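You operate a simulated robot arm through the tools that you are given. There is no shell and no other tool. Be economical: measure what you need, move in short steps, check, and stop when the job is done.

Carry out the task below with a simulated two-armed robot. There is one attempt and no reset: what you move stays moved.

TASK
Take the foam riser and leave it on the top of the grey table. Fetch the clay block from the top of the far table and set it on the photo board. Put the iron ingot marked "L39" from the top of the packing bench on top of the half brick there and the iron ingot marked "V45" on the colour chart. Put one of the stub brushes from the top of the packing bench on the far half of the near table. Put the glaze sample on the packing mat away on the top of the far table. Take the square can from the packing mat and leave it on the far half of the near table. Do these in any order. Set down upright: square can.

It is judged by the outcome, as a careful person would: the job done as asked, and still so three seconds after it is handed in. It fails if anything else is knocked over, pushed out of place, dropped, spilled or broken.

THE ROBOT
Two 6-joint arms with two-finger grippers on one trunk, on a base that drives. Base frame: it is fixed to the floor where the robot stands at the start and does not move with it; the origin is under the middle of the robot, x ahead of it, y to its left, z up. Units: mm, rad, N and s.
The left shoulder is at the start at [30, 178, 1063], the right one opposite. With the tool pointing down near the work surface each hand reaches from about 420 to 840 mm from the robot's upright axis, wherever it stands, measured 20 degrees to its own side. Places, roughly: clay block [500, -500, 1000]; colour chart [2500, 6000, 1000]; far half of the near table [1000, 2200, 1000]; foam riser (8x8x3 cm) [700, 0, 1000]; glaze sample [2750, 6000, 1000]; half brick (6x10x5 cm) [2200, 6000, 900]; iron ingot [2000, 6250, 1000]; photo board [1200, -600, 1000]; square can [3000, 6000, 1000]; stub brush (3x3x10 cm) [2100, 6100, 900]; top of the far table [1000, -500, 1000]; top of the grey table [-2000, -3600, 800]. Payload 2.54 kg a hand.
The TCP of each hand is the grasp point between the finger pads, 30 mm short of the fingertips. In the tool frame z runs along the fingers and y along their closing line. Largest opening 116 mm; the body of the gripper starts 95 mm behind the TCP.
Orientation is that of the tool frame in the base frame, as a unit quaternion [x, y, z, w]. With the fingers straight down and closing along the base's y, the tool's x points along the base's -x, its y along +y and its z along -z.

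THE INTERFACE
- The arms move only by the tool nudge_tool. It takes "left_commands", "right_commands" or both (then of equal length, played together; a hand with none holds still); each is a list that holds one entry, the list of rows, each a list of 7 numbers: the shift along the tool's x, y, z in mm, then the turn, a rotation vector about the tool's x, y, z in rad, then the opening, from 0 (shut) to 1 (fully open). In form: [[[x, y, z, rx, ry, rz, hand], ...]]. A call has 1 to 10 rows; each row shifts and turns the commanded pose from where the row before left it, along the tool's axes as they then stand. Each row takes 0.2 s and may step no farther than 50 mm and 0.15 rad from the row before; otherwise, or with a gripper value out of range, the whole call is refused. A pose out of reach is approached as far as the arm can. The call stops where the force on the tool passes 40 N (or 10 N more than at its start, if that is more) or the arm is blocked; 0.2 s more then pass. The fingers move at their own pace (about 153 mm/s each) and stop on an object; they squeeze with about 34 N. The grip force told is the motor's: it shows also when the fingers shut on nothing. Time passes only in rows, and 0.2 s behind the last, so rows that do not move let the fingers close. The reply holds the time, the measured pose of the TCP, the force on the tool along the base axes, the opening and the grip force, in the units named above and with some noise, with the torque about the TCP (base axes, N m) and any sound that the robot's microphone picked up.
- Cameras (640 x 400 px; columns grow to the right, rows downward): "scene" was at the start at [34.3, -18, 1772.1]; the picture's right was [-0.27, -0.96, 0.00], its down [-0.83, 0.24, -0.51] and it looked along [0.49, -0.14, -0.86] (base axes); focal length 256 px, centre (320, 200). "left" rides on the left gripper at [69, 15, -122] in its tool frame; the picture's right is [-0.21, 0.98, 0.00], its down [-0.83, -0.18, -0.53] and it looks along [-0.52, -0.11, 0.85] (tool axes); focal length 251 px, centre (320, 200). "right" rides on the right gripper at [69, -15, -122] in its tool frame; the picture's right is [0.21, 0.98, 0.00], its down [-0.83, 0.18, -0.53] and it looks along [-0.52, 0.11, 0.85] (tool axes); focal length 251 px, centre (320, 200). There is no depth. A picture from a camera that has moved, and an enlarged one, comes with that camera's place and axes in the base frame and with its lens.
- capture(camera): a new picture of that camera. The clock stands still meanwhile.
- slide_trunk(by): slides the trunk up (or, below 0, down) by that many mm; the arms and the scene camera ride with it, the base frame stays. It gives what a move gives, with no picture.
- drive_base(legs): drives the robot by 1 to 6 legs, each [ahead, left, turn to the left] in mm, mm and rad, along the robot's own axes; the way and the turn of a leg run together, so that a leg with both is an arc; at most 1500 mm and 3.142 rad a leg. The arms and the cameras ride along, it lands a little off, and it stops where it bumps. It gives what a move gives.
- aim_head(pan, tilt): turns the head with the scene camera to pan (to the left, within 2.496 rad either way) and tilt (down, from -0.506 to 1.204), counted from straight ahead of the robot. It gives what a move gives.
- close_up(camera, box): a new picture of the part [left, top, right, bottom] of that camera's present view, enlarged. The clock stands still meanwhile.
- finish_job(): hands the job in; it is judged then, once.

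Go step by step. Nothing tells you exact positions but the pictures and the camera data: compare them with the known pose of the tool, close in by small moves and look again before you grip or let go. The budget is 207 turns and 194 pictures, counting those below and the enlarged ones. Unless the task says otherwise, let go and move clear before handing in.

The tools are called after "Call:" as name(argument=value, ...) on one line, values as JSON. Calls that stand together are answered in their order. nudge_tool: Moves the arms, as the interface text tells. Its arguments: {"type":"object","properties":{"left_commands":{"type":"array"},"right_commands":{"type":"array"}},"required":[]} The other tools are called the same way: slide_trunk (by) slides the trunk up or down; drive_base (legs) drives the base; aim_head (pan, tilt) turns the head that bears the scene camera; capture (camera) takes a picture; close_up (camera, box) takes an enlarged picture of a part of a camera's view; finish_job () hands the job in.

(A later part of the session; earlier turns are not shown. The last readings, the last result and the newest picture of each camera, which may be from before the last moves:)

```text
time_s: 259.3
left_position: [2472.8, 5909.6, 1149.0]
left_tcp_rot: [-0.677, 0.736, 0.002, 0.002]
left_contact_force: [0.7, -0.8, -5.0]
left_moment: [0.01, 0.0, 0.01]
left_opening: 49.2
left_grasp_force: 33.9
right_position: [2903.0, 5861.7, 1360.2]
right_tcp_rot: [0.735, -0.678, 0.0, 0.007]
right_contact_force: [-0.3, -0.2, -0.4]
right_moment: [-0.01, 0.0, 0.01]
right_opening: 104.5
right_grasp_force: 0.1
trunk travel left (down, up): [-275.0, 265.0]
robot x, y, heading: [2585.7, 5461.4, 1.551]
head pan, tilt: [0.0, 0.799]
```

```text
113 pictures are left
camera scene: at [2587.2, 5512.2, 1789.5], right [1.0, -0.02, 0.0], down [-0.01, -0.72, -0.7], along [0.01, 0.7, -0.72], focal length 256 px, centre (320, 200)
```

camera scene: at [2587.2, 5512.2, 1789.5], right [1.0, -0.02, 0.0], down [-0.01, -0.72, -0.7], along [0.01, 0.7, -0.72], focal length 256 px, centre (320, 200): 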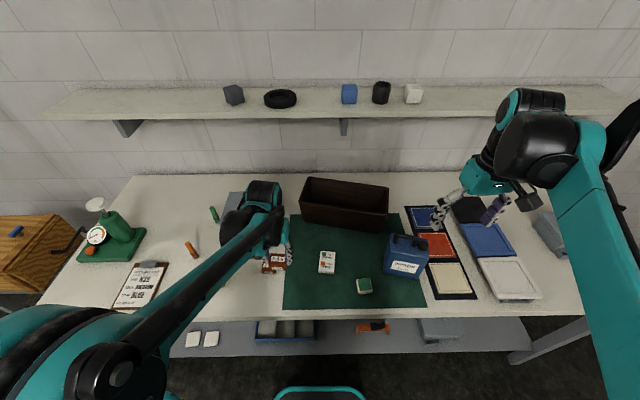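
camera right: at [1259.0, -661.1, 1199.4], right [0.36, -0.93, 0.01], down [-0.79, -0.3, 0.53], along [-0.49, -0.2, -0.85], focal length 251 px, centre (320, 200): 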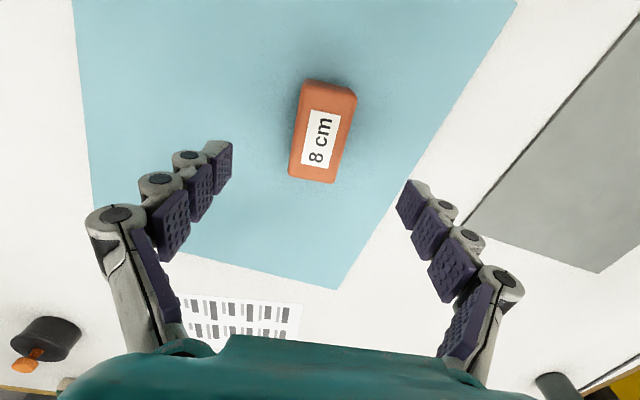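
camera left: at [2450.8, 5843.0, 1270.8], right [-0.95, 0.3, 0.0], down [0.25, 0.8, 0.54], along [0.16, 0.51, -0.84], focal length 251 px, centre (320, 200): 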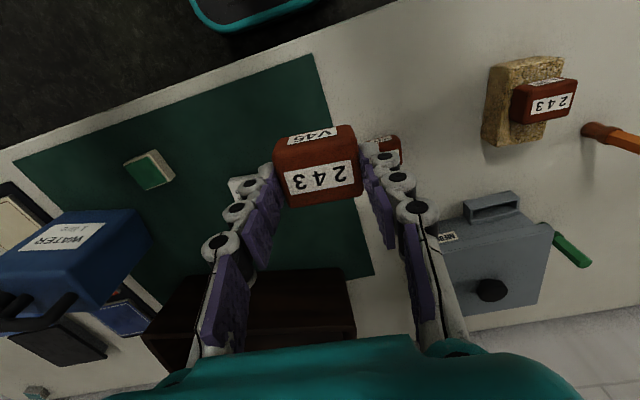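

Call:
close_up(camera="scene", box=[290, 235, 430, 305])

```text
4.57 times, centred on (360, 270) of scene
camera zoom: at [2587.2, 5512.2, 1789.5], right [1.0, -0.02, 0.0], down [-0.01, -0.72, -0.7], along [0.01, 0.7, -0.72], focal length 1170 px, centre (137, -120)
```

zoom: 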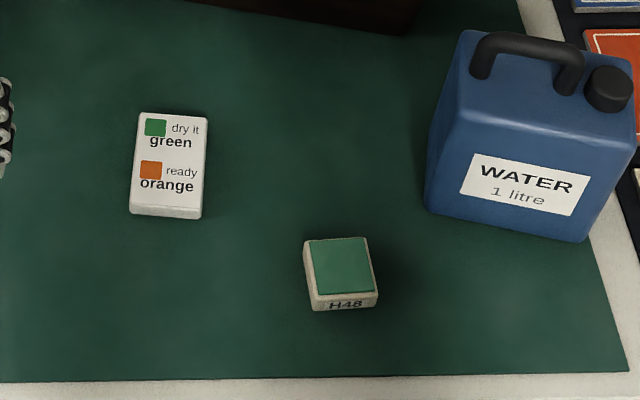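

Call:
nudge_tool(left_commands=[[[-28, -28, 10, 0, 0, 0, 0.2], [-28, -28, 10, 0, 0, 0, 0.2], [-28, -28, 10, 0, 0, 0, 0.2], [-28, -28, 10, 0, 0, 0, 0.2], [-28, -28, 10, 0, 0, 0, 0.2], [0, 0, 40, 0, 0, 0, 0.2], [0, 0, 45, 0, 0, 0, 0.2], [0, 0, 0, 0, 0, 0, 0.2]]])

Call:
close_up(camera="scene", box=[270, 220, 410, 300])

Call:
capture(camera="left")

```text
time_s: 261.1
left_position: [2625.0, 6038.7, 1016.0]
left_tcp_rot: [-0.676, 0.737, 0.002, 0.002]
left_contact_force: [-0.5, -0.2, -3.6]
left_moment: [-0.01, -0.02, 0.0]
left_opening: 48.9
left_grasp_force: 33.8
right_position: [2901.4, 5861.5, 1360.6]
right_tcp_rot: [0.735, -0.678, 0.001, 0.005]
right_contact_force: [-0.5, -0.4, 0.2]
right_moment: [0.04, -0.01, -0.01]
right_opening: 104.3
right_grasp_force: 0.1
trunk travel left (down, up): [-275.0, 265.0]
robot x, y, heading: [2586.4, 5459.7, 1.555]
head pan, tilt: [0.0, 0.799]
```

```text
4.57 times, centred on (340, 260) of scene
camera zoom: at [2586.4, 5511.4, 1789.6], right [1.0, -0.02, 0.0], down [-0.01, -0.72, -0.7], along [0.01, 0.7, -0.72], focal length 1170 px, centre (229, -74)
```

zoom: 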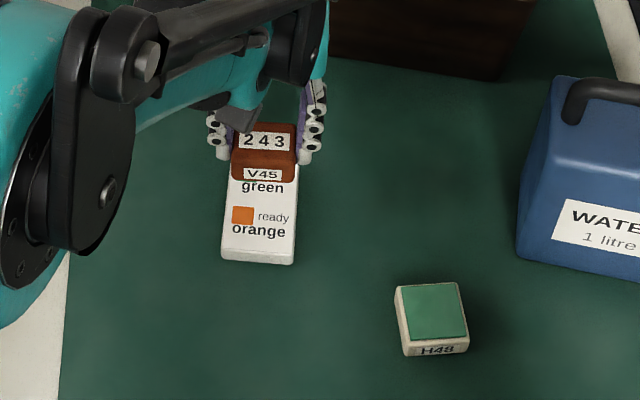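

```text
110 pictures are left
camera left: at [2603.3, 5970.5, 1137.4], right [-0.95, 0.3, 0.0], down [0.25, 0.8, 0.54], along [0.16, 0.51, -0.84], focal length 251 px, centre (320, 200)
```

left: 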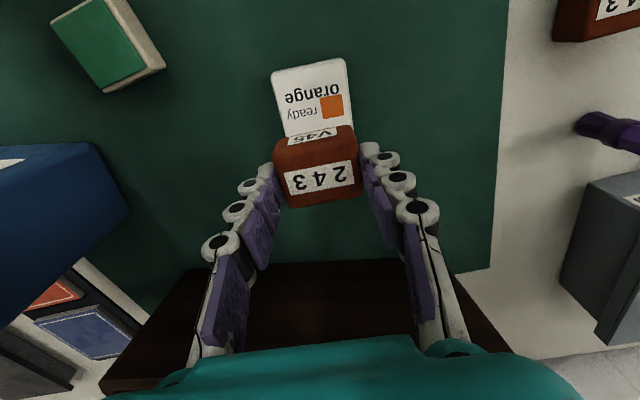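

Call:
nudge_tool(left_commands=[[[5, 3, 25, 0, 0, 0, 0.2], [0, 0, 20, 0, 0, 0, 0.2], [0, 0, 6, 0, 0, 0, 0.2], [0, 0, 0, 0, 0, 0, 0.2]]])

Call:
nudge_tool(left_commands=[[[0, 0, 3, 0, 0, 0, 0.2], [0, 0, 3, 0, 0, 0, 0.2], [0, 0, 0, 0, 0, 0, 0.2]]])

Call:
capture(camera="left")

```text
time_s: 262.1
left_position: [2621.3, 6034.0, 964.0]
left_tcp_rot: [-0.676, 0.737, 0.002, 0.002]
left_contact_force: [1.9, 4.6, 10.9]
left_moment: [0.05, -0.08, -0.02]
left_opening: 49.3
left_grasp_force: 33.4
right_position: [2901.8, 5861.2, 1360.5]
right_tcp_rot: [0.735, -0.678, 0.001, 0.006]
right_contact_force: [0.2, 0.9, 0.3]
right_moment: [0.01, -0.03, -0.03]
right_opening: 104.5
right_grasp_force: 0.1
trunk travel left (down, up): [-275.0, 265.0]
robot x, y, heading: [2585.7, 5459.2, 1.553]
head pan, tilt: [0.0, 0.799]
```

```text
time_s: 262.9
left_position: [2619.0, 6031.8, 958.8]
left_tcp_rot: [-0.676, 0.736, 0.002, 0.002]
left_contact_force: [1.8, -1.1, 23.8]
left_moment: [-0.11, -0.03, 0.03]
left_opening: 49.4
left_grasp_force: 33.7
right_position: [2902.2, 5859.4, 1361.8]
right_tcp_rot: [0.735, -0.678, 0.0, 0.005]
right_contact_force: [0.2, -0.5, -0.1]
right_moment: [-0.01, 0.01, 0.02]
right_opening: 104.4
right_grasp_force: 0.1
trunk travel left (down, up): [-275.0, 265.0]
robot x, y, heading: [2586.4, 5461.2, 1.553]
head pan, tilt: [0.0, 0.799]
```

```text
109 pictures are left
camera left: at [2599.1, 5964.2, 1080.5], right [-0.95, 0.3, 0.0], down [0.25, 0.8, 0.54], along [0.16, 0.51, -0.84], focal length 251 px, centre (320, 200)
```

left: 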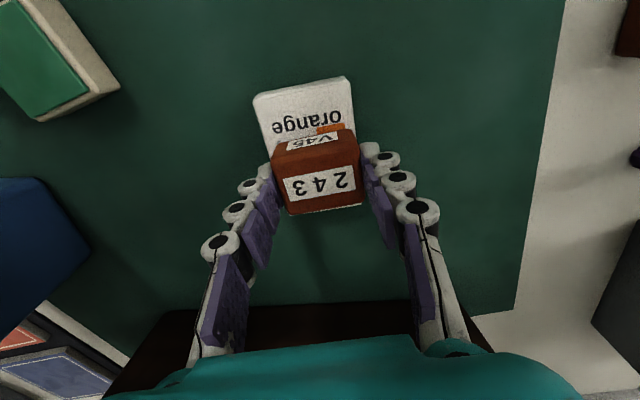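

The ingot touches the card but sits a little to the back; I lift slightly, shift 10 mm nearer, and set it down again.

Call:
nudge_tool(left_commands=[[[0, 0, -12, 0, 0, 0, 0.2], [11, 0, 0, 0, 0, 0, 0.2], [0, 0, 5, 0, 0, 0, 0.2], [0, 0, 0, 0, 0, 0, 0.2]]])

Call:
close_up(camera="scene", box=[270, 220, 410, 300])

```text
time_s: 263.9
left_position: [2618.6, 6020.5, 964.6]
left_tcp_rot: [-0.676, 0.737, 0.002, 0.002]
left_contact_force: [0.0, 0.4, -3.8]
left_moment: [0.02, 0.0, 0.02]
left_opening: 49.3
left_grasp_force: 34.1
right_position: [2901.7, 5861.6, 1360.2]
right_tcp_rot: [0.735, -0.678, 0.001, 0.006]
right_contact_force: [0.2, 0.3, -0.5]
right_moment: [0.06, 0.01, 0.0]
right_opening: 104.3
right_grasp_force: 0.0
trunk travel left (down, up): [-275.0, 265.0]
robot x, y, heading: [2585.2, 5460.1, 1.554]
head pan, tilt: [0.0, 0.799]
```

```text
4.57 times, centred on (340, 260) of scene
camera zoom: at [2586.7, 5511.6, 1789.5], right [1.0, -0.02, 0.0], down [-0.01, -0.72, -0.7], along [0.01, 0.7, -0.72], focal length 1170 px, centre (229, -74)
```

zoom: 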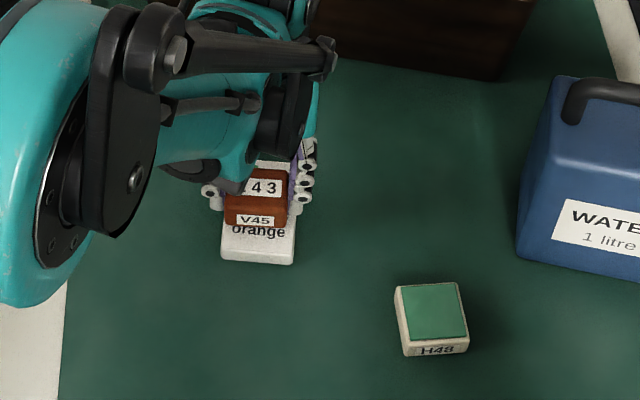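

Call:
nudge_tool(left_commands=[[[0, 0, 3, 0, 0, 0, 0.2], [0, 0, 2, 0, 0, 0, 0.2], [0, 0, 2, 0, 0, 0, 0.2], [0, 0, 0, 0, 0, 0, 0.2]]])

```text
time_s: 264.9
left_position: [2618.0, 6022.7, 957.8]
left_tcp_rot: [-0.676, 0.737, 0.002, 0.002]
left_contact_force: [-0.2, 6.1, 23.1]
left_moment: [0.24, 0.03, 0.01]
left_opening: 49.5
left_grasp_force: 34.0
right_position: [2902.4, 5860.9, 1362.1]
right_tcp_rot: [0.735, -0.678, 0.001, 0.005]
right_contact_force: [0.4, -0.7, -0.9]
right_moment: [-0.01, -0.02, 0.0]
right_opening: 104.2
right_grasp_force: 0.0
trunk travel left (down, up): [-275.0, 265.0]
robot x, y, heading: [2585.1, 5460.1, 1.555]
head pan, tilt: [0.0, 0.799]
```

Call:
nudge_tool(left_commands=[[[0, 0, -2, 0, 0, 0, 0.45], [0, 0, 0, 0, 0, 0, 0.6], [0, 0, 0, 0, 0, 0, 0.7], [0, 0, -25, 0, 0, 0, 0.7], [0, 0, -45, 0, 0, 0, 0.7], [0, 0, -40, 0, 0, 0, 0.7]]])

Call:
capture(camera="left")

```text
time_s: 266.3
left_position: [2617.9, 6021.0, 1071.9]
left_tcp_rot: [-0.676, 0.737, 0.002, 0.003]
left_contact_force: [-0.3, -0.2, 0.1]
left_moment: [0.02, 0.0, 0.02]
left_opening: 81.3
left_grasp_force: 0.1
right_position: [2901.3, 5860.6, 1361.5]
right_tcp_rot: [0.736, -0.677, 0.0, 0.004]
right_contact_force: [-1.2, 0.0, -0.2]
right_moment: [0.02, 0.01, -0.02]
right_opening: 104.5
right_grasp_force: 0.1
trunk travel left (down, up): [-275.0, 265.0]
robot x, y, heading: [2583.2, 5457.9, 1.559]
head pan, tilt: [0.0, 0.799]
```

```text
107 pictures are left
camera left: at [2596.2, 5953.2, 1193.5], right [-0.95, 0.3, 0.0], down [0.25, 0.8, 0.54], along [0.16, 0.51, -0.84], focal length 251 px, centre (320, 200)
```

left: 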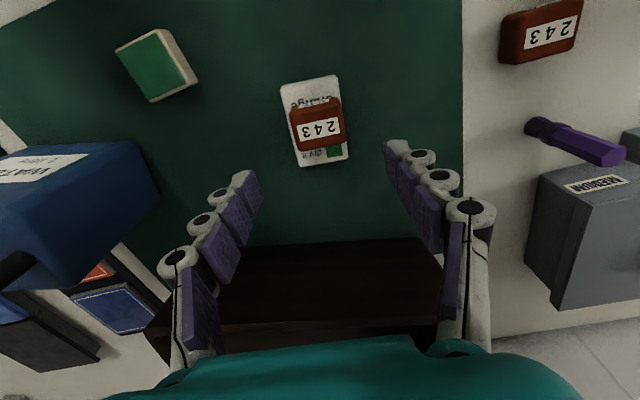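

V45 sits on the colour chart. Next I look at the blue can with the right hand, for a grip on its handle.

Call:
nudge_tool(right_commands=[[[0, 0, 30, 0, 0, 0, 0.9], [0, 0, 30, 0, 0, 0, 0.9], [0, 0, 0, 0, 0, 0, 0.9]]], left_commands=[[[40, 25, -10, 0, 0, 0, 0.7], [40, 25, -10, 0, 0, 0, 0.7], [0, 25, -20, 0, 0, 0, 0.7]]])

Call:
capture(camera="right")

Call:
close_up(camera="scene", box=[340, 190, 480, 300])

```text
time_s: 267.1
left_position: [2534.6, 5949.2, 1111.9]
left_tcp_rot: [-0.676, 0.737, 0.002, 0.002]
left_contact_force: [-0.2, -0.7, 0.6]
left_moment: [0.0, -0.01, 0.02]
left_opening: 81.2
left_grasp_force: 0.1
right_position: [2902.2, 5860.0, 1299.7]
right_tcp_rot: [0.735, -0.678, 0.001, 0.006]
right_contact_force: [0.1, -0.3, -0.1]
right_moment: [0.01, -0.06, -0.03]
right_opening: 104.2
right_grasp_force: 0.0
trunk travel left (down, up): [-275.0, 265.0]
robot x, y, heading: [2587.4, 5460.7, 1.555]
head pan, tilt: [0.0, 0.799]
```

```text
106 pictures are left
camera right: at [2922.9, 5795.2, 1421.0], right [-0.96, -0.29, 0.01], down [-0.24, 0.81, 0.53], along [-0.16, 0.5, -0.85], focal length 251 px, centre (320, 200)
```

right: 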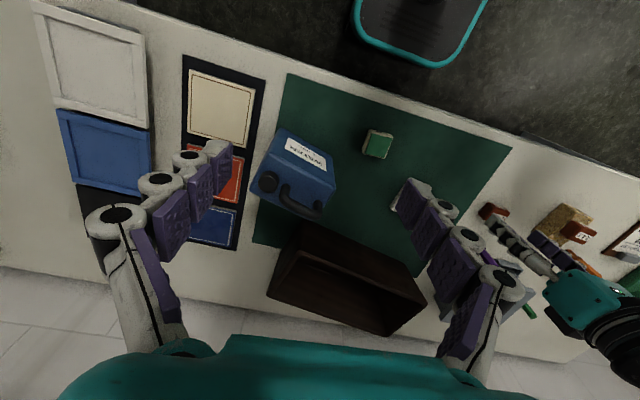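

```text
3.64 times, centred on (410, 245) of scene
camera zoom: at [2585.5, 5512.2, 1789.6], right [1.0, -0.02, 0.0], down [-0.01, -0.72, -0.7], along [0.01, 0.7, -0.72], focal length 931 px, centre (-7, 36)
```

zoom: 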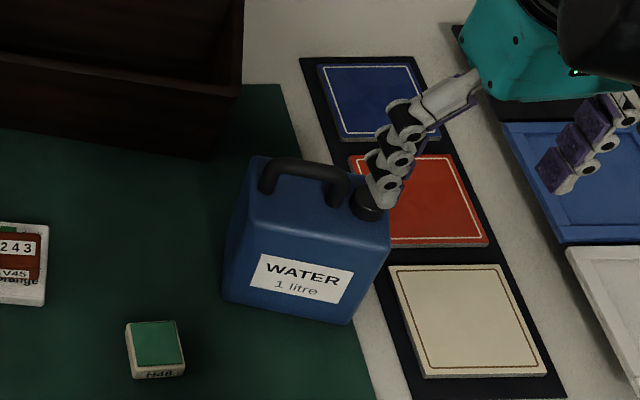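

The handle bar's top is near [2882, 6024, 1075] and runs at about −19° from x, so I rotate the right hand to close across it.

Call:
nudge_tool(right_commands=[[[0, 0, 0, 0, 0, -0.145, 0.9], [0, 0, 0, 0, 0, -0.145, 0.9], [0, 0, 0, 0, 0, -0.145, 0.9], [0, 0, 0, 0, 0, -0.145, 0.9], [0, 0, 0, 0, 0, -0.145, 0.9], [0, 0, 0, 0, 0, -0.145, 0.9], [0, 0, 0, 0, 0, -0.145, 0.9], [0, 0, 0, 0, 0, -0.145, 0.9], [0, 0, 0, 0, 0, 0, 0.9]]])

Call:
capture(camera="right")

```text
time_s: 269.1
left_position: [2535.8, 5949.0, 1111.3]
left_tcp_rot: [-0.676, 0.737, 0.002, 0.003]
left_contact_force: [0.4, 0.1, -0.1]
left_moment: [0.03, 0.02, 0.02]
left_opening: 81.1
left_grasp_force: 0.0
right_position: [2900.8, 5861.0, 1300.0]
right_tcp_rot: [0.987, -0.163, -0.003, 0.004]
right_contact_force: [0.1, -0.1, 0.0]
right_moment: [0.02, 0.0, 0.01]
right_opening: 104.2
right_grasp_force: 0.0
trunk travel left (down, up): [-275.0, 265.0]
robot x, y, heading: [2586.2, 5457.6, 1.554]
head pan, tilt: [0.0, 0.799]
```

```text
104 pictures are left
camera right: at [2971.7, 5855.2, 1420.7], right [-0.11, -0.99, 0.01], down [-0.84, 0.1, 0.54], along [-0.54, 0.05, -0.84], focal length 251 px, centre (320, 200)
```

right: 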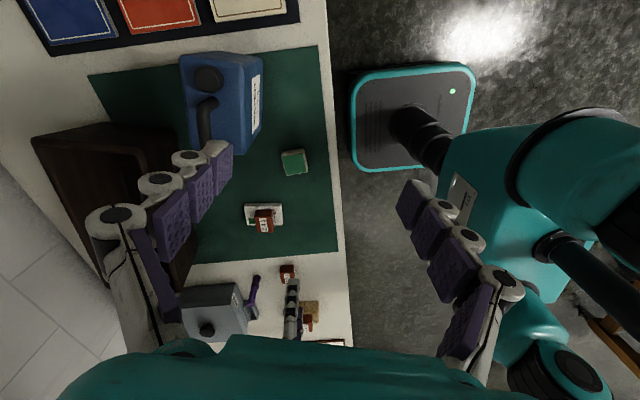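

Call:
nudge_tool(right_commands=[[[-11, -29, 24, 0, 0, 0, 0.9], [-11, -29, 24, 0, 0, 0, 0.9], [-11, -29, 24, 0, 0, 0, 0.9], [-11, -29, 24, 0, 0, 0, 0.8], [-11, -29, 24, 0, 0, 0, 0.8], [0, 0, 0, 0, 0, 0, 0.8]]])

Call:
capture(camera="right")

Call:
capture(camera="scene")

```text
time_s: 270.5
left_position: [2534.2, 5947.7, 1112.4]
left_tcp_rot: [-0.676, 0.737, 0.002, 0.003]
left_contact_force: [-0.3, -0.5, -0.7]
left_moment: [0.0, -0.01, 0.02]
left_opening: 80.8
left_grasp_force: 0.0
right_position: [2893.8, 6014.9, 1180.0]
right_tcp_rot: [0.987, -0.164, -0.002, 0.005]
right_contact_force: [-0.6, -0.4, -0.6]
right_moment: [0.03, -0.01, -0.03]
right_opening: 92.9
right_grasp_force: 0.1
trunk travel left (down, up): [-275.0, 265.0]
robot x, y, heading: [2588.8, 5463.5, 1.554]
head pan, tilt: [0.0, 0.799]
```

```text
103 pictures are left
camera right: at [2963.8, 6008.7, 1300.9], right [-0.11, -0.99, 0.01], down [-0.84, 0.1, 0.54], along [-0.54, 0.05, -0.84], focal length 251 px, centre (320, 200)
```

right: 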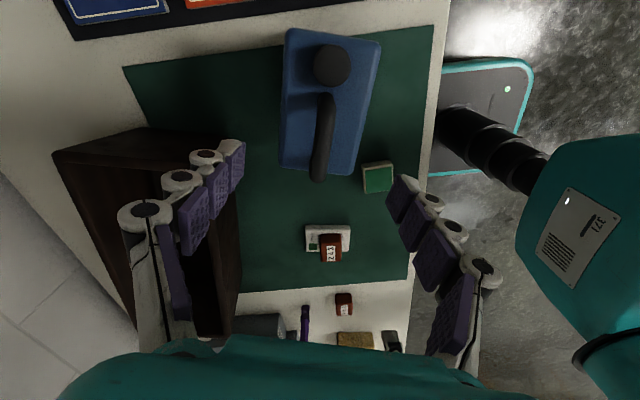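

```text
102 pictures are left
camera scene: at [2586.5, 5510.3, 1789.6], right [1.0, -0.02, 0.0], down [-0.01, -0.72, -0.7], along [0.01, 0.7, -0.72], focal length 256 px, centre (320, 200)
```

scene: 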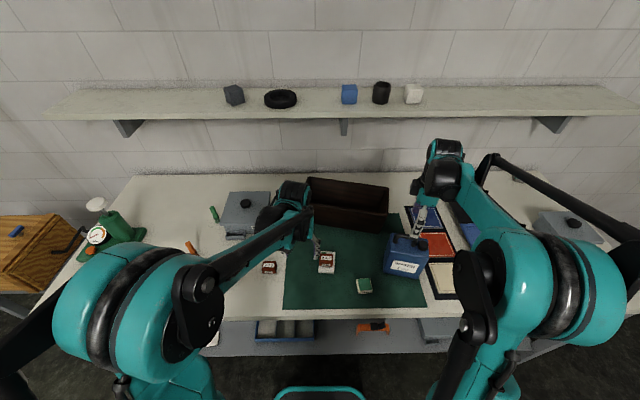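

The handle is well below the hand; its line needs a further 0.13 rad turn. I adjust and go down to just over the can top.

Call:
nudge_tool(right_commands=[[[0, 3, 0, 0, 0, -0.13, 0.7], [0, 0, 35, 0, 0, 0, 0.6], [0, 0, 25, 0, 0, 0, 0.6], [0, 0, 0, 0, 0, 0, 0.6]]])

Call:
capture(camera="right")

Call:
close_up(camera="scene", box=[350, 180, 490, 300])

```text
time_s: 271.5
left_position: [2535.3, 5948.8, 1113.3]
left_tcp_rot: [-0.676, 0.737, 0.002, 0.002]
left_contact_force: [0.2, -0.4, -0.2]
left_moment: [0.03, 0.0, -0.03]
left_opening: 81.0
left_grasp_force: 0.1
right_position: [2894.3, 6011.9, 1118.9]
right_tcp_rot: [0.995, -0.1, -0.004, 0.004]
right_contact_force: [0.1, 0.3, 0.3]
right_moment: [-0.01, 0.02, -0.02]
right_opening: 69.5
right_grasp_force: 0.1
trunk travel left (down, up): [-275.0, 265.0]
robot x, y, heading: [2588.3, 5459.7, 1.555]
head pan, tilt: [0.0, 0.799]
```

```text
101 pictures are left
camera right: at [2963.9, 6015.6, 1239.8], right [0.02, -1.0, 0.01], down [-0.84, -0.01, 0.54], along [-0.54, -0.02, -0.84], focal length 251 px, centre (320, 200)
```

right: 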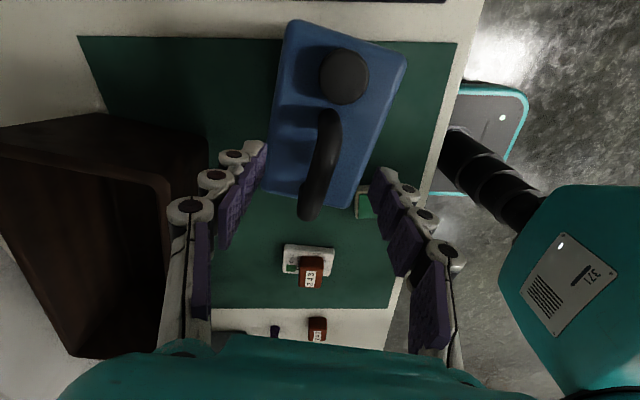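

```text
3.33 times, centred on (420, 240) of scene
camera zoom: at [2586.6, 5511.6, 1789.6], right [1.0, -0.02, 0.0], down [-0.01, -0.72, -0.7], along [0.01, 0.7, -0.72], focal length 853 px, centre (-13, 67)
```

zoom: 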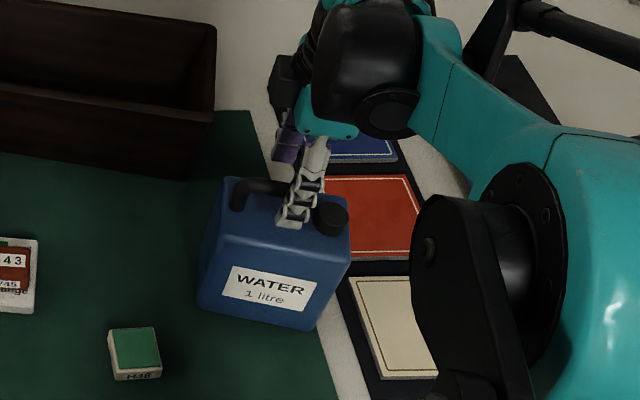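

Call:
nudge_tool(right_commands=[[[0, 0, 13, 0, 0, 0, 0.6], [0, 0, 12, 0, 0, 0, 0.6], [0, 0, 0, 0, 0, 0, 0.4], [0, 0, 0, 0, 0, 0, 0.2], [0, 0, 0, 0, 0, 0, 0.05], [0, 0, 0, 0, 0, 0, 0.05]]])

Call:
capture(camera="right")

Call:
close_up(camera="scene", box=[350, 180, 490, 300])

```text
time_s: 272.9
left_position: [2533.7, 5948.3, 1111.6]
left_tcp_rot: [-0.676, 0.737, 0.001, 0.002]
left_contact_force: [-0.4, -0.3, 0.3]
left_moment: [-0.02, 0.0, 0.04]
left_opening: 81.4
left_grasp_force: 0.0
right_position: [2895.2, 6011.1, 1093.5]
right_tcp_rot: [0.995, -0.098, -0.004, 0.005]
right_contact_force: [0.8, -2.1, -0.5]
right_moment: [-0.02, -0.19, -0.5]
right_opening: 14.1
right_grasp_force: 33.7
trunk travel left (down, up): [-275.0, 265.0]
robot x, y, heading: [2585.6, 5460.2, 1.557]
head pan, tilt: [0.0, 0.799]
```

```text
99 pictures are left
camera right: at [2965.3, 6014.9, 1214.7], right [0.02, -1.0, 0.01], down [-0.84, -0.01, 0.54], along [-0.54, -0.02, -0.84], focal length 251 px, centre (320, 200)
```

right: 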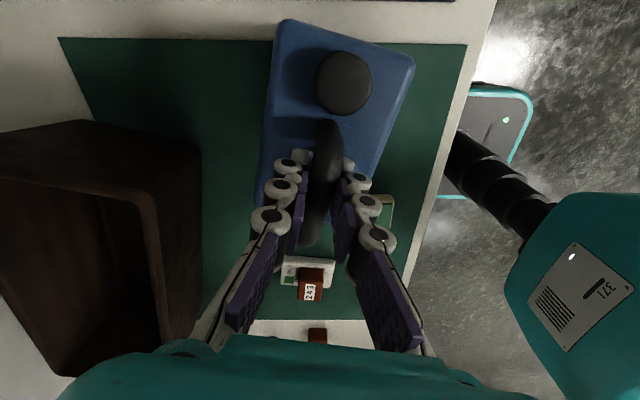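

```text
3.33 times, centred on (420, 240) of scene
camera zoom: at [2586.9, 5511.7, 1789.5], right [1.0, -0.02, 0.0], down [-0.01, -0.72, -0.7], along [0.01, 0.7, -0.72], focal length 853 px, centre (-13, 67)
```

zoom: 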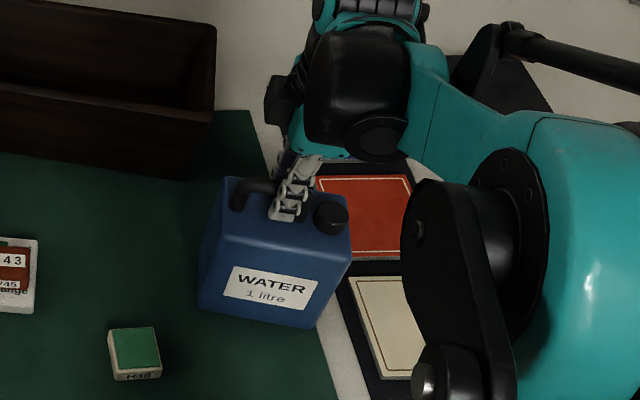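

The handle is gripped. I lift slightly and check how it hangs.

Call:
nudge_tool(right_commands=[[[0, 0, -10, 0, 0, 0, 0.05], [0, 0, -20, 0, 0, 0, 0.05], [0, 0, -30, 0, 0, 0, 0.05], [0, 0, 0, 0, 0, 0, 0.05]]])

Call:
capture(camera="right")

Call:
close_up(camera="scene", box=[350, 180, 490, 300])

```text
time_s: 273.9
left_position: [2535.6, 5950.4, 1111.1]
left_tcp_rot: [-0.676, 0.737, 0.001, 0.0]
left_contact_force: [-0.2, 0.5, 0.5]
left_moment: [-0.02, 0.02, 0.0]
left_opening: 81.1
left_grasp_force: 0.1
right_position: [2894.7, 6013.6, 1152.9]
right_tcp_rot: [0.995, -0.099, -0.004, 0.006]
right_contact_force: [0.2, 0.1, -12.3]
right_moment: [0.04, 0.14, 0.02]
right_opening: 13.5
right_grasp_force: 33.7
trunk travel left (down, up): [-275.0, 265.0]
robot x, y, heading: [2589.8, 5462.8, 1.556]
head pan, tilt: [0.0, 0.799]
```

```text
97 pictures are left
camera right: at [2965.0, 6017.6, 1273.6], right [0.02, -1.0, 0.01], down [-0.84, -0.01, 0.54], along [-0.54, -0.02, -0.84], focal length 251 px, centre (320, 200)
```

right: 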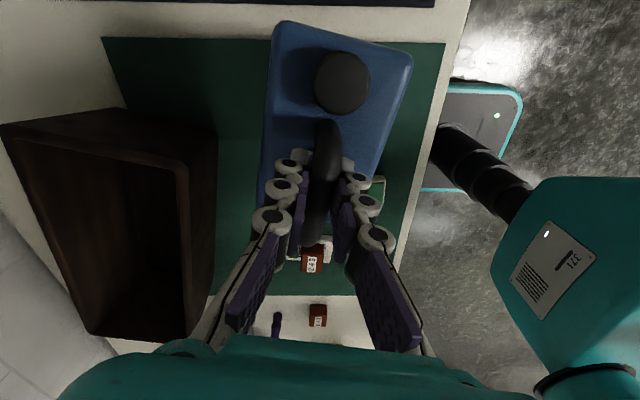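

```text
3.33 times, centred on (420, 240) of scene
camera zoom: at [2587.8, 5513.7, 1789.4], right [1.0, -0.02, 0.0], down [-0.01, -0.72, -0.7], along [0.01, 0.7, -0.72], focal length 853 px, centre (-13, 67)
```

zoom: 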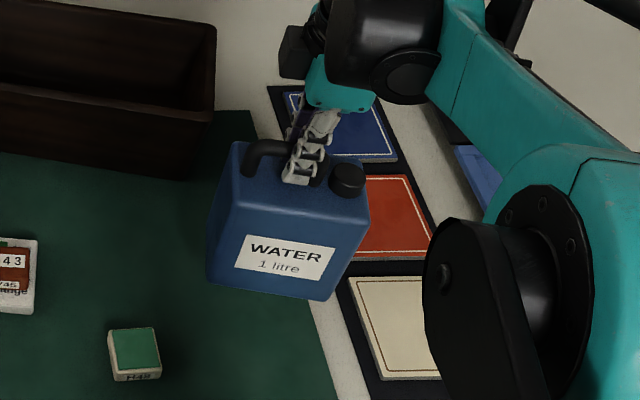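

It hangs level at about 12 N. I raise it and pull it in, then move left for the orange stub brush.

Call:
nudge_tool(right_commands=[[[4, 15, -40, 0, 0, 0, 0.05], [4, 22, -40, 0, 0, 0, 0.05], [5, 25, -30, 0, 0, 0, 0.05], [5, 26, -10, 0, 0, 0, 0.05], [0, 0, 0, 0, 0, 0, 0.05]]])

Call:
drive_base(legs=[[0, 420, 0]])

Call:
capture(camera="left")

Call:
capture(camera="scene")

```text
time_s: 275.1
left_position: [2534.5, 5951.1, 1111.1]
left_tcp_rot: [-0.677, 0.736, 0.002, 0.001]
left_contact_force: [-0.1, 0.1, 0.3]
left_moment: [-0.01, -0.02, -0.01]
left_opening: 80.9
left_grasp_force: 0.1
right_position: [2896.6, 5924.1, 1272.5]
right_tcp_rot: [0.995, -0.099, -0.004, 0.007]
right_contact_force: [0.7, -0.7, -12.3]
right_moment: [0.07, 0.09, -0.03]
right_opening: 13.3
right_grasp_force: 33.8
trunk travel left (down, up): [-275.0, 265.0]
robot x, y, heading: [2588.2, 5462.0, 1.556]
head pan, tilt: [0.0, 0.799]
```

```text
time_s: 277.7
left_position: [2107.3, 5955.6, 1111.3]
left_tcp_rot: [-0.677, 0.736, 0.001, 0.002]
left_contact_force: [-0.3, -0.8, 0.0]
left_moment: [0.02, -0.04, -0.01]
left_opening: 81.2
left_grasp_force: 0.1
right_position: [2467.0, 5929.0, 1273.0]
right_tcp_rot: [0.995, -0.097, -0.003, 0.005]
right_contact_force: [0.0, -0.7, -11.4]
right_moment: [0.03, 0.09, 0.02]
right_opening: 13.5
right_grasp_force: 34.3
trunk travel left (down, up): [-275.0, 265.0]
robot x, y, heading: [2157.7, 5467.7, 1.555]
head pan, tilt: [0.0, 0.799]
```

```text
95 pictures are left
camera left: at [2086.0, 5888.3, 1233.5], right [-0.96, 0.29, 0.0], down [0.25, 0.81, 0.54], along [0.16, 0.51, -0.84], focal length 251 px, centre (320, 200)
```

left: 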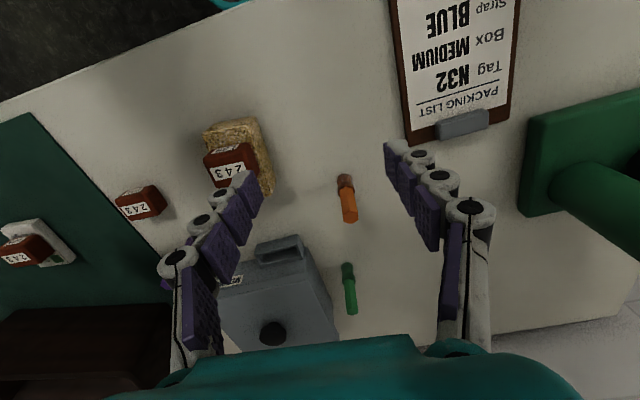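

```text
94 pictures are left
camera scene: at [2160.6, 5519.4, 1789.5], right [1.0, -0.01, 0.0], down [-0.01, -0.72, -0.7], along [0.01, 0.7, -0.72], focal length 256 px, centre (320, 200)
```

scene: 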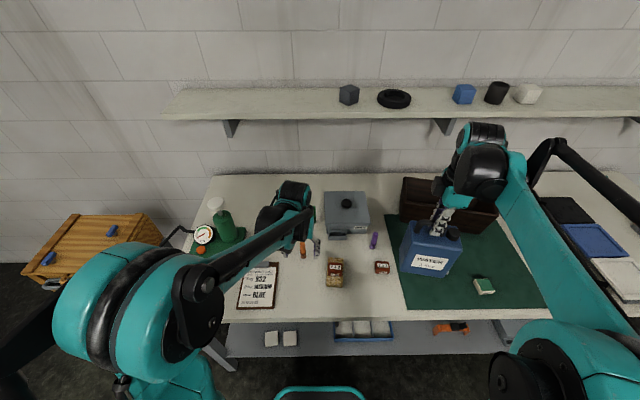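

The orange brush stands at about [2104, 6072], top near z 987. I move over it.

Call:
nudge_tool(left_commands=[[[-38.5, 4.2, 15, 0, 0, 0, 0.65], [-38.5, 4.2, 15, 0, 0, 0, 0.6], [-38.5, 4.2, 15, 0, 0, 0, 0.6], [0, 0, 20, 0, 0, 0, 0.6], [0, 0, 0, 0, 0, 0, 0.6]]])

Call:
capture(camera="left")

```text
time_s: 278.9
left_position: [2103.0, 6073.8, 1045.9]
left_tcp_rot: [-0.677, 0.736, 0.002, 0.001]
left_contact_force: [0.0, 0.1, 0.0]
left_moment: [0.02, -0.01, -0.04]
left_opening: 69.7
left_grasp_force: 0.0
right_position: [2468.9, 5930.5, 1274.2]
right_tcp_rot: [0.995, -0.097, -0.003, 0.005]
right_contact_force: [-0.1, -1.3, -11.3]
right_moment: [-0.01, 0.15, 0.03]
right_opening: 13.7
right_grasp_force: 33.7
trunk travel left (down, up): [-275.0, 265.0]
robot x, y, heading: [2159.0, 5464.7, 1.556]
head pan, tilt: [0.0, 0.799]
```

```text
93 pictures are left
camera left: at [2082.5, 6005.2, 1167.7], right [-0.96, 0.29, 0.0], down [0.25, 0.81, 0.54], along [0.16, 0.51, -0.84], focal length 251 px, centre (320, 200)
```

left: 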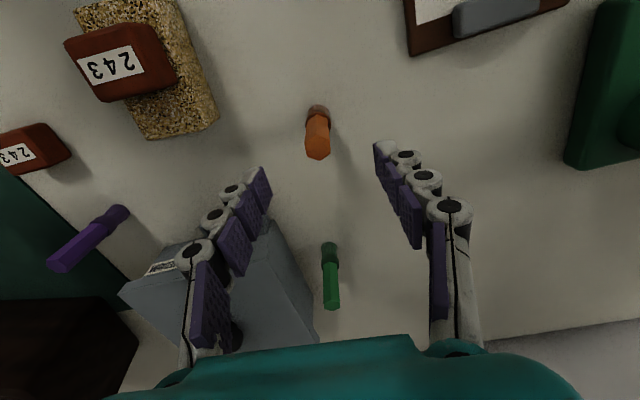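

Call:
nudge_tool(left_commands=[[[2, -3, 30, 0, 0, 0, 0.6], [0, 0, 28, 0, 0, 0, 0.6], [0, 0, 0, 0, 0, 0, 0.4], [0, 0, 0, 0, 0, 0, 0.2], [0, 0, 0, 0, 0, 0, 0.1], [0, 0, 0, 0, 0, 0, 0.1]]])

Call:
nudge_tool(left_commands=[[[0, 0, -10, 0, 0, 0, 0.1], [0, 0, -40, 0, 0, 0, 0.1], [0, 0, -40, 0, 0, 0, 0.1], [0, 0, 0, 0, 0, 0, 0.1]]])

Call:
capture(camera="left")

```text
time_s: 280.3
left_position: [2106.5, 6073.7, 988.0]
left_tcp_rot: [-0.677, 0.736, 0.002, 0.0]
left_contact_force: [0.0, 0.1, -1.0]
left_moment: [0.03, -0.01, 0.0]
left_opening: 22.5
left_grasp_force: 34.1
right_position: [2468.9, 5929.6, 1272.6]
right_tcp_rot: [0.995, -0.098, -0.003, 0.005]
right_contact_force: [1.3, -0.7, -13.0]
right_moment: [0.01, 0.12, 0.05]
right_opening: 13.2
right_grasp_force: 33.5
trunk travel left (down, up): [-275.0, 265.0]
robot x, y, heading: [2161.5, 5467.5, 1.559]
head pan, tilt: [0.0, 0.799]
```

```text
time_s: 281.3
left_position: [2108.9, 6070.1, 1077.9]
left_tcp_rot: [-0.678, 0.735, 0.002, 0.001]
left_contact_force: [0.0, 1.1, -0.5]
left_moment: [0.0, 0.0, -0.01]
left_opening: 22.4
left_grasp_force: 34.5
right_position: [2467.7, 5930.3, 1272.2]
right_tcp_rot: [0.995, -0.097, -0.003, 0.006]
right_contact_force: [0.2, -0.2, -11.9]
right_moment: [0.06, 0.08, -0.02]
right_opening: 13.2
right_grasp_force: 33.9
trunk travel left (down, up): [-275.0, 265.0]
robot x, y, heading: [2160.2, 5469.6, 1.562]
head pan, tilt: [0.0, 0.799]
```

```text
92 pictures are left
camera left: at [2087.7, 6002.7, 1200.1], right [-0.96, 0.29, 0.0], down [0.25, 0.81, 0.54], along [0.16, 0.51, -0.84], focal length 251 px, centre (320, 200)
```

left: 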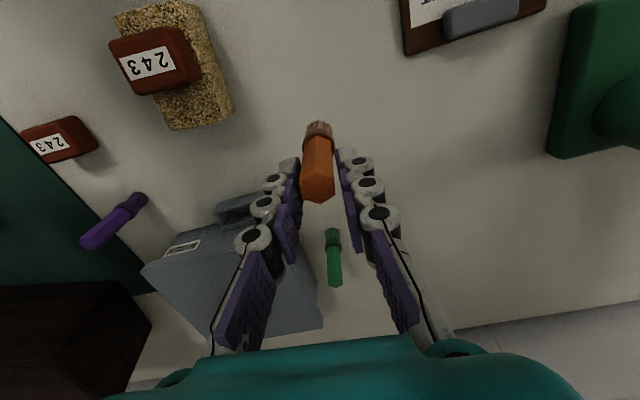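

The brush is held upright in the left hand. I tuck it in and drive to the near table's right side, facing it.

Call:
nudge_tool(left_commands=[[[40, 0, -25, 0, 0, 0, 0.1], [40, 0, -25, 0, 0, 0, 0.1], [40, 0, -25, 0, 0, 0, 0.1], [0, 0, 0, 0, 0, 0, 0.1]]])

Call:
drive_base(legs=[[-700, 0, 0], [0, 0, 1.58], [-560, 0, 0], [0, 1300, 0], [0, 1200, 0]])

Call:
aim_head(pan=0.0, tilt=0.5)

Call:
capture(camera="scene")

```text
time_s: 282.3
left_position: [2098.4, 5951.7, 1153.2]
left_tcp_rot: [-0.677, 0.736, 0.001, 0.002]
left_contact_force: [0.4, -0.5, -0.4]
left_moment: [-0.05, 0.04, 0.0]
left_opening: 22.4
left_grasp_force: 34.4
right_position: [2468.4, 5931.8, 1274.8]
right_tcp_rot: [0.995, -0.098, -0.004, 0.005]
right_contact_force: [0.4, -0.1, -12.0]
right_moment: [0.06, 0.11, -0.01]
right_opening: 13.4
right_grasp_force: 33.8
trunk travel left (down, up): [-275.0, 265.0]
robot x, y, heading: [2158.3, 5466.3, 1.559]
head pan, tilt: [0.0, 0.799]
```

```text
time_s: 304.6
left_position: [2292.0, 2168.5, 1153.8]
left_tcp_rot: [1.0, -0.01, -0.002, 0.0]
left_contact_force: [-0.3, 0.0, -0.8]
left_moment: [-0.02, -0.01, 0.02]
left_opening: 21.8
left_grasp_force: 33.9
right_position: [2288.6, 2539.0, 1273.2]
right_tcp_rot: [0.752, 0.659, 0.001, 0.006]
right_contact_force: [0.2, 0.4, -11.1]
right_moment: [-0.11, 0.01, -0.02]
right_opening: 13.3
right_grasp_force: 34.4
trunk travel left (down, up): [-275.0, 265.0]
robot x, y, heading: [2770.8, 2259.3, -3.093]
head pan, tilt: [0.0, 0.799]
```

```text
time_s: 305.4
left_position: [2292.8, 2170.0, 1154.7]
left_tcp_rot: [1.0, -0.01, -0.002, 0.002]
left_contact_force: [0.4, -0.2, -1.5]
left_moment: [0.0, -0.02, 0.0]
left_opening: 22.2
left_grasp_force: 34.1
right_position: [2288.4, 2540.3, 1273.4]
right_tcp_rot: [0.752, 0.659, 0.002, 0.006]
right_contact_force: [-0.5, 0.1, -11.2]
right_moment: [-0.1, 0.0, -0.03]
right_opening: 13.4
right_grasp_force: 33.9
trunk travel left (down, up): [-275.0, 265.0]
robot x, y, heading: [2770.6, 2260.3, -3.087]
head pan, tilt: [0.0, 0.499]
```

```text
91 pictures are left
camera scene: at [2708.0, 2260.6, 1815.4], right [-0.05, 1.0, 0.0], down [0.48, 0.02, -0.88], along [-0.88, -0.04, -0.48], focal length 256 px, centre (320, 200)
```

scene: 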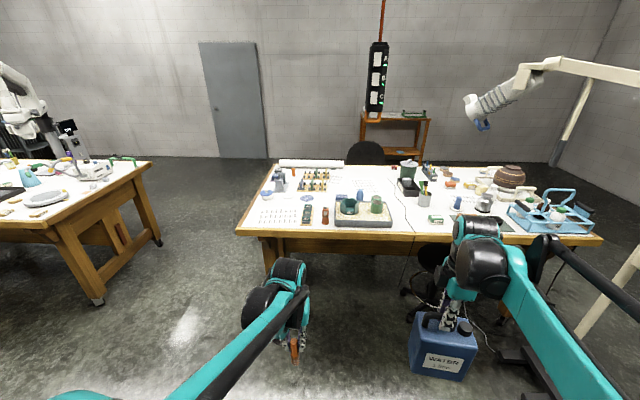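

The far half of this table (y about 1720–2750) has some free space. I look closer for clear spots.

Call:
close_up(camera="scene", box=[230, 150, 430, 250])

```text
3.20 times, centred on (330, 200) of scene
camera zoom: at [2708.0, 2260.6, 1815.4], right [-0.05, 1.0, 0.0], down [0.48, 0.02, -0.88], along [-0.88, -0.04, -0.48], focal length 819 px, centre (288, 200)
```

zoom: 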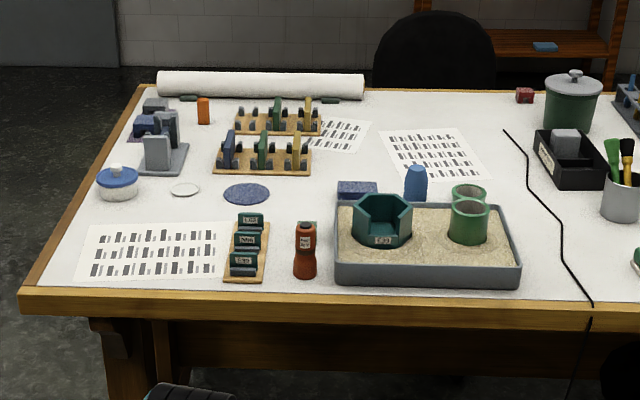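

There is a clear patch near [1100, 2220] for the can (long side along x) and one near [1125, 1970] for the brush. I turn the can to suit and drive up.

Call:
nudge_tool(right_commands=[[[0, 0, 0, 0, 0, 0.145, 0.05], [0, 0, 0, 0, 0, 0.145, 0.05], [0, 0, 0, 0, 0, 0.145, 0.05], [0, 0, 0, 0, 0, 0.145, 0.05], [0, 0, 0, 0, 0, 0.145, 0.05], [0, 0, 0, 0, 0, 0.145, 0.05], [0, 0, 0, 0, 0, 0.145, 0.05], [0, 0, 0, 0, 0, 0.145, 0.05], [0, 0, 0, 0, 0, 0.145, 0.05], [0, 0, 0, 0, 0, 0.14, 0.05]]])

Call:
drive_base(legs=[[0, 200, -0.05], [800, 0, 0]])

Call:
aim_head(pan=0.0, tilt=0.75)

Call:
capture(camera="scene")

```text
time_s: 307.6
left_position: [2292.9, 2169.9, 1153.4]
left_tcp_rot: [1.0, -0.01, -0.001, 0.0]
left_contact_force: [-0.2, -0.6, -0.4]
left_moment: [0.03, 0.03, 0.0]
left_opening: 21.9
left_grasp_force: 34.3
right_position: [2288.8, 2540.9, 1272.5]
right_tcp_rot: [1.0, -0.005, 0.006, 0.003]
right_contact_force: [1.4, -0.2, -11.9]
right_moment: [-0.01, 0.18, 0.01]
right_opening: 13.4
right_grasp_force: 33.9
trunk travel left (down, up): [-275.0, 265.0]
robot x, y, heading: [2771.9, 2260.6, -3.092]
head pan, tilt: [0.0, 0.499]
```

```text
time_s: 313.2
left_position: [1483.7, 1988.3, 1153.4]
left_tcp_rot: [1.0, -0.03, -0.003, 0.0]
left_contact_force: [-0.4, 0.9, -0.5]
left_moment: [-0.02, 0.0, -0.01]
left_opening: 22.2
left_grasp_force: 34.2
right_position: [1495.2, 2360.9, 1272.6]
right_tcp_rot: [1.0, -0.026, 0.005, 0.003]
right_contact_force: [-0.2, -0.3, -12.2]
right_moment: [0.01, 0.14, -0.04]
right_opening: 13.4
right_grasp_force: 34.2
trunk travel left (down, up): [-275.0, 265.0]
robot x, y, heading: [1967.7, 2065.7, -3.136]
head pan, tilt: [0.0, 0.499]
```

```text
time_s: 313.9
left_position: [1484.4, 1990.9, 1154.9]
left_tcp_rot: [1.0, -0.03, -0.002, 0.001]
left_contact_force: [-0.7, 0.6, 0.1]
left_moment: [0.0, 0.03, 0.0]
left_opening: 22.0
left_grasp_force: 34.4
right_position: [1495.9, 2360.7, 1273.3]
right_tcp_rot: [1.0, -0.026, 0.006, 0.004]
right_contact_force: [0.3, 0.2, -11.6]
right_moment: [-0.01, 0.13, 0.04]
right_opening: 13.2
right_grasp_force: 34.2
trunk travel left (down, up): [-275.0, 265.0]
robot x, y, heading: [1967.4, 2061.3, -3.132]
head pan, tilt: [0.0, 0.75]
```

```text
89 pictures are left
camera scene: at [1911.2, 2063.3, 1793.5], right [-0.01, 1.0, 0.0], down [0.68, 0.0, -0.73], along [-0.73, -0.01, -0.68], focal length 256 px, centre (320, 200)
```

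scene: 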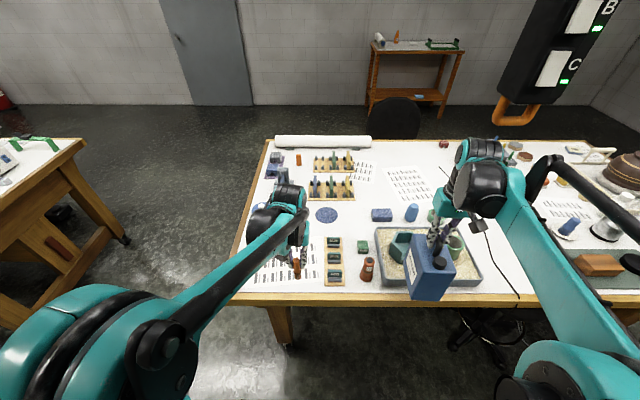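

I drive the last bit to the table edge with the can held above everything.

Call:
drive_base(legs=[[145, 0, 0]])

Call:
nudge_tool(right_commands=[[[-15, -35, 4, 0, 0, 0, 0.05], [-15, -35, 4, 0, 0, 0, 0.05], [-15, -35, 4, 0, 0, 0, 0.05], [-35, -30, 4, 0, 0, 0, 0.05], [-40, -5, 4, 0, 0, 0, 0.05], [-30, 0, 10, 0, 0, 0, 0.05], [0, 0, 0, 0, 0, 0, 0.05]]])

Call:
capture(camera="scene")

Call:
capture(camera="right")

```text
time_s: 315.3
left_position: [1338.7, 1988.9, 1153.2]
left_tcp_rot: [1.0, -0.031, -0.001, -0.001]
left_contact_force: [-0.6, 0.7, -1.0]
left_moment: [0.04, -0.05, 0.03]
left_opening: 22.0
left_grasp_force: 33.9
right_position: [1350.8, 2359.5, 1273.3]
right_tcp_rot: [1.0, -0.025, 0.006, 0.003]
right_contact_force: [-0.9, 0.2, -11.8]
right_moment: [0.0, 0.14, 0.02]
right_opening: 13.2
right_grasp_force: 34.2
trunk travel left (down, up): [-275.0, 265.0]
robot x, y, heading: [1820.8, 2060.9, -3.131]
head pan, tilt: [0.0, 0.75]
```

```text
time_s: 317.1
left_position: [1414.8, 1957.3, 1168.3]
left_tcp_rot: [0.999, -0.04, -0.017, -0.008]
left_contact_force: [-0.1, -1.4, -0.8]
left_moment: [0.06, 0.05, -0.02]
left_opening: 22.2
left_grasp_force: 34.1
right_position: [1295.5, 2464.7, 1260.4]
right_tcp_rot: [1.0, -0.026, -0.01, -0.005]
right_contact_force: [-1.2, 0.7, -12.3]
right_moment: [0.02, 0.07, 0.01]
right_opening: 13.4
right_grasp_force: 33.7
trunk travel left (down, up): [-275.0, 265.0]
robot x, y, heading: [1872.2, 2035.6, 3.129]
head pan, tilt: [0.0, 0.75]
stopped in row 7 (right hand): the arm was blocked; the commanded pose is now the measured one
```

```text
88 pictures are left
camera scene: at [1862.6, 2007.2, 1796.1], right [0.01, 1.0, 0.02], down [0.66, 0.0, -0.75], along [-0.75, 0.02, -0.66], focal length 256 px, centre (320, 200)
```

scene: 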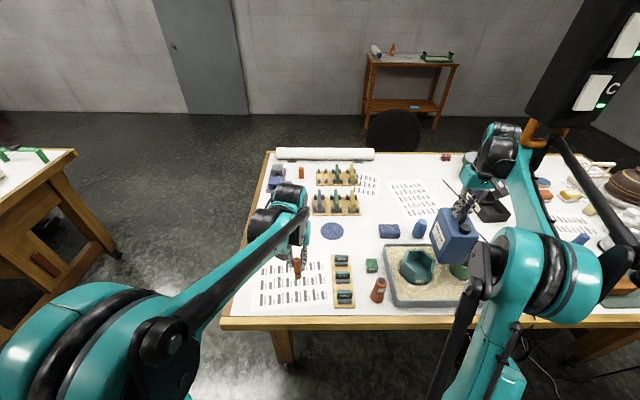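

```text
87 pictures are left
camera right: at [1366.4, 2475.9, 1380.6], right [0.16, -0.99, -0.01], down [-0.82, -0.14, 0.55], along [-0.54, -0.08, -0.84], focal length 251 px, centre (320, 200)
```

right: 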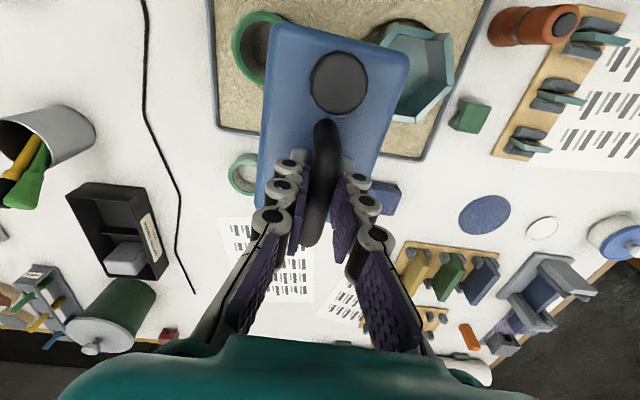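

I went the wrong way in y (tool y points to −y here) and the forearm met the hanging pendant. I look closely before undoing the move.

Call:
close_up(camera="scene", box=[440, 0, 640, 250])

```text
1.60 times, centred on (540, 125) of scene
camera zoom: at [1862.6, 2007.2, 1796.1], right [0.01, 1.0, 0.02], down [0.66, 0.0, -0.75], along [-0.75, 0.02, -0.66], focal length 410 px, centre (-32, 320)
```

zoom: 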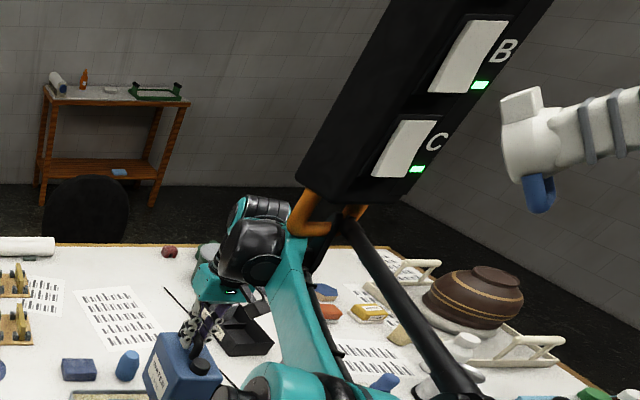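

Call:
nudge_tool(right_commands=[[[10, 10, 8, 0, 0, 0, 0.05], [15, 25, 0, 0, 0, 0, 0.05], [15, 30, 0, 0, 0, 0, 0.05], [15, 35, 0, 0, 0, 0, 0.05], [15, 35, 0, 0, 0, 0, 0.05], [0, 35, 0, 0, 0, 0, 0.05], [0, 0, 0, 0, 0, 0, 0.05]]])

Call:
capture(camera="scene")

```text
time_s: 317.6
left_position: [1394.1, 1975.0, 1162.2]
left_tcp_rot: [0.999, -0.048, -0.011, -0.007]
left_contact_force: [-0.4, -1.4, -0.5]
left_moment: [0.06, -0.03, 0.02]
left_opening: 21.7
left_grasp_force: 33.9
right_position: [1300.5, 2461.6, 1249.9]
right_tcp_rot: [0.999, -0.034, -0.005, -0.005]
right_contact_force: [-7.7, 0.9, 37.6]
right_moment: [0.03, -0.29, 0.36]
right_opening: 14.1
right_grasp_force: 34.5
trunk travel left (down, up): [-275.0, 265.0]
robot x, y, heading: [1866.5, 2044.7, 3.11]
head pan, tilt: [0.0, 0.75]
stopped in row 2 (right hand): the force on the tool passed its limit at 75 N (the readings are from after the stop); the commanded pose is now the measured one
```

```text
85 pictures are left
camera scene: at [1836.1, 2021.7, 1795.0], right [0.03, 1.0, 0.01], down [0.67, -0.01, -0.74], along [-0.74, 0.03, -0.67], focal length 256 px, centre (320, 200)
```

scene: 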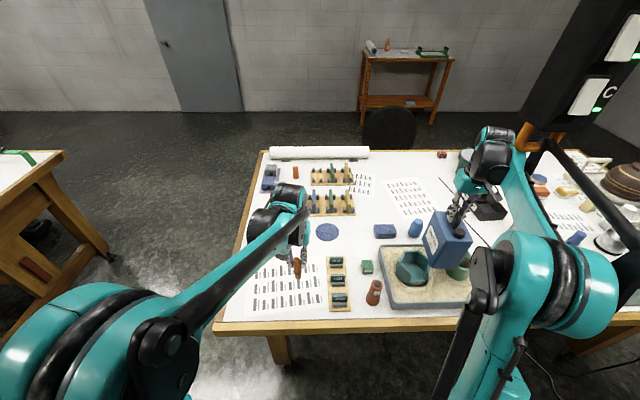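

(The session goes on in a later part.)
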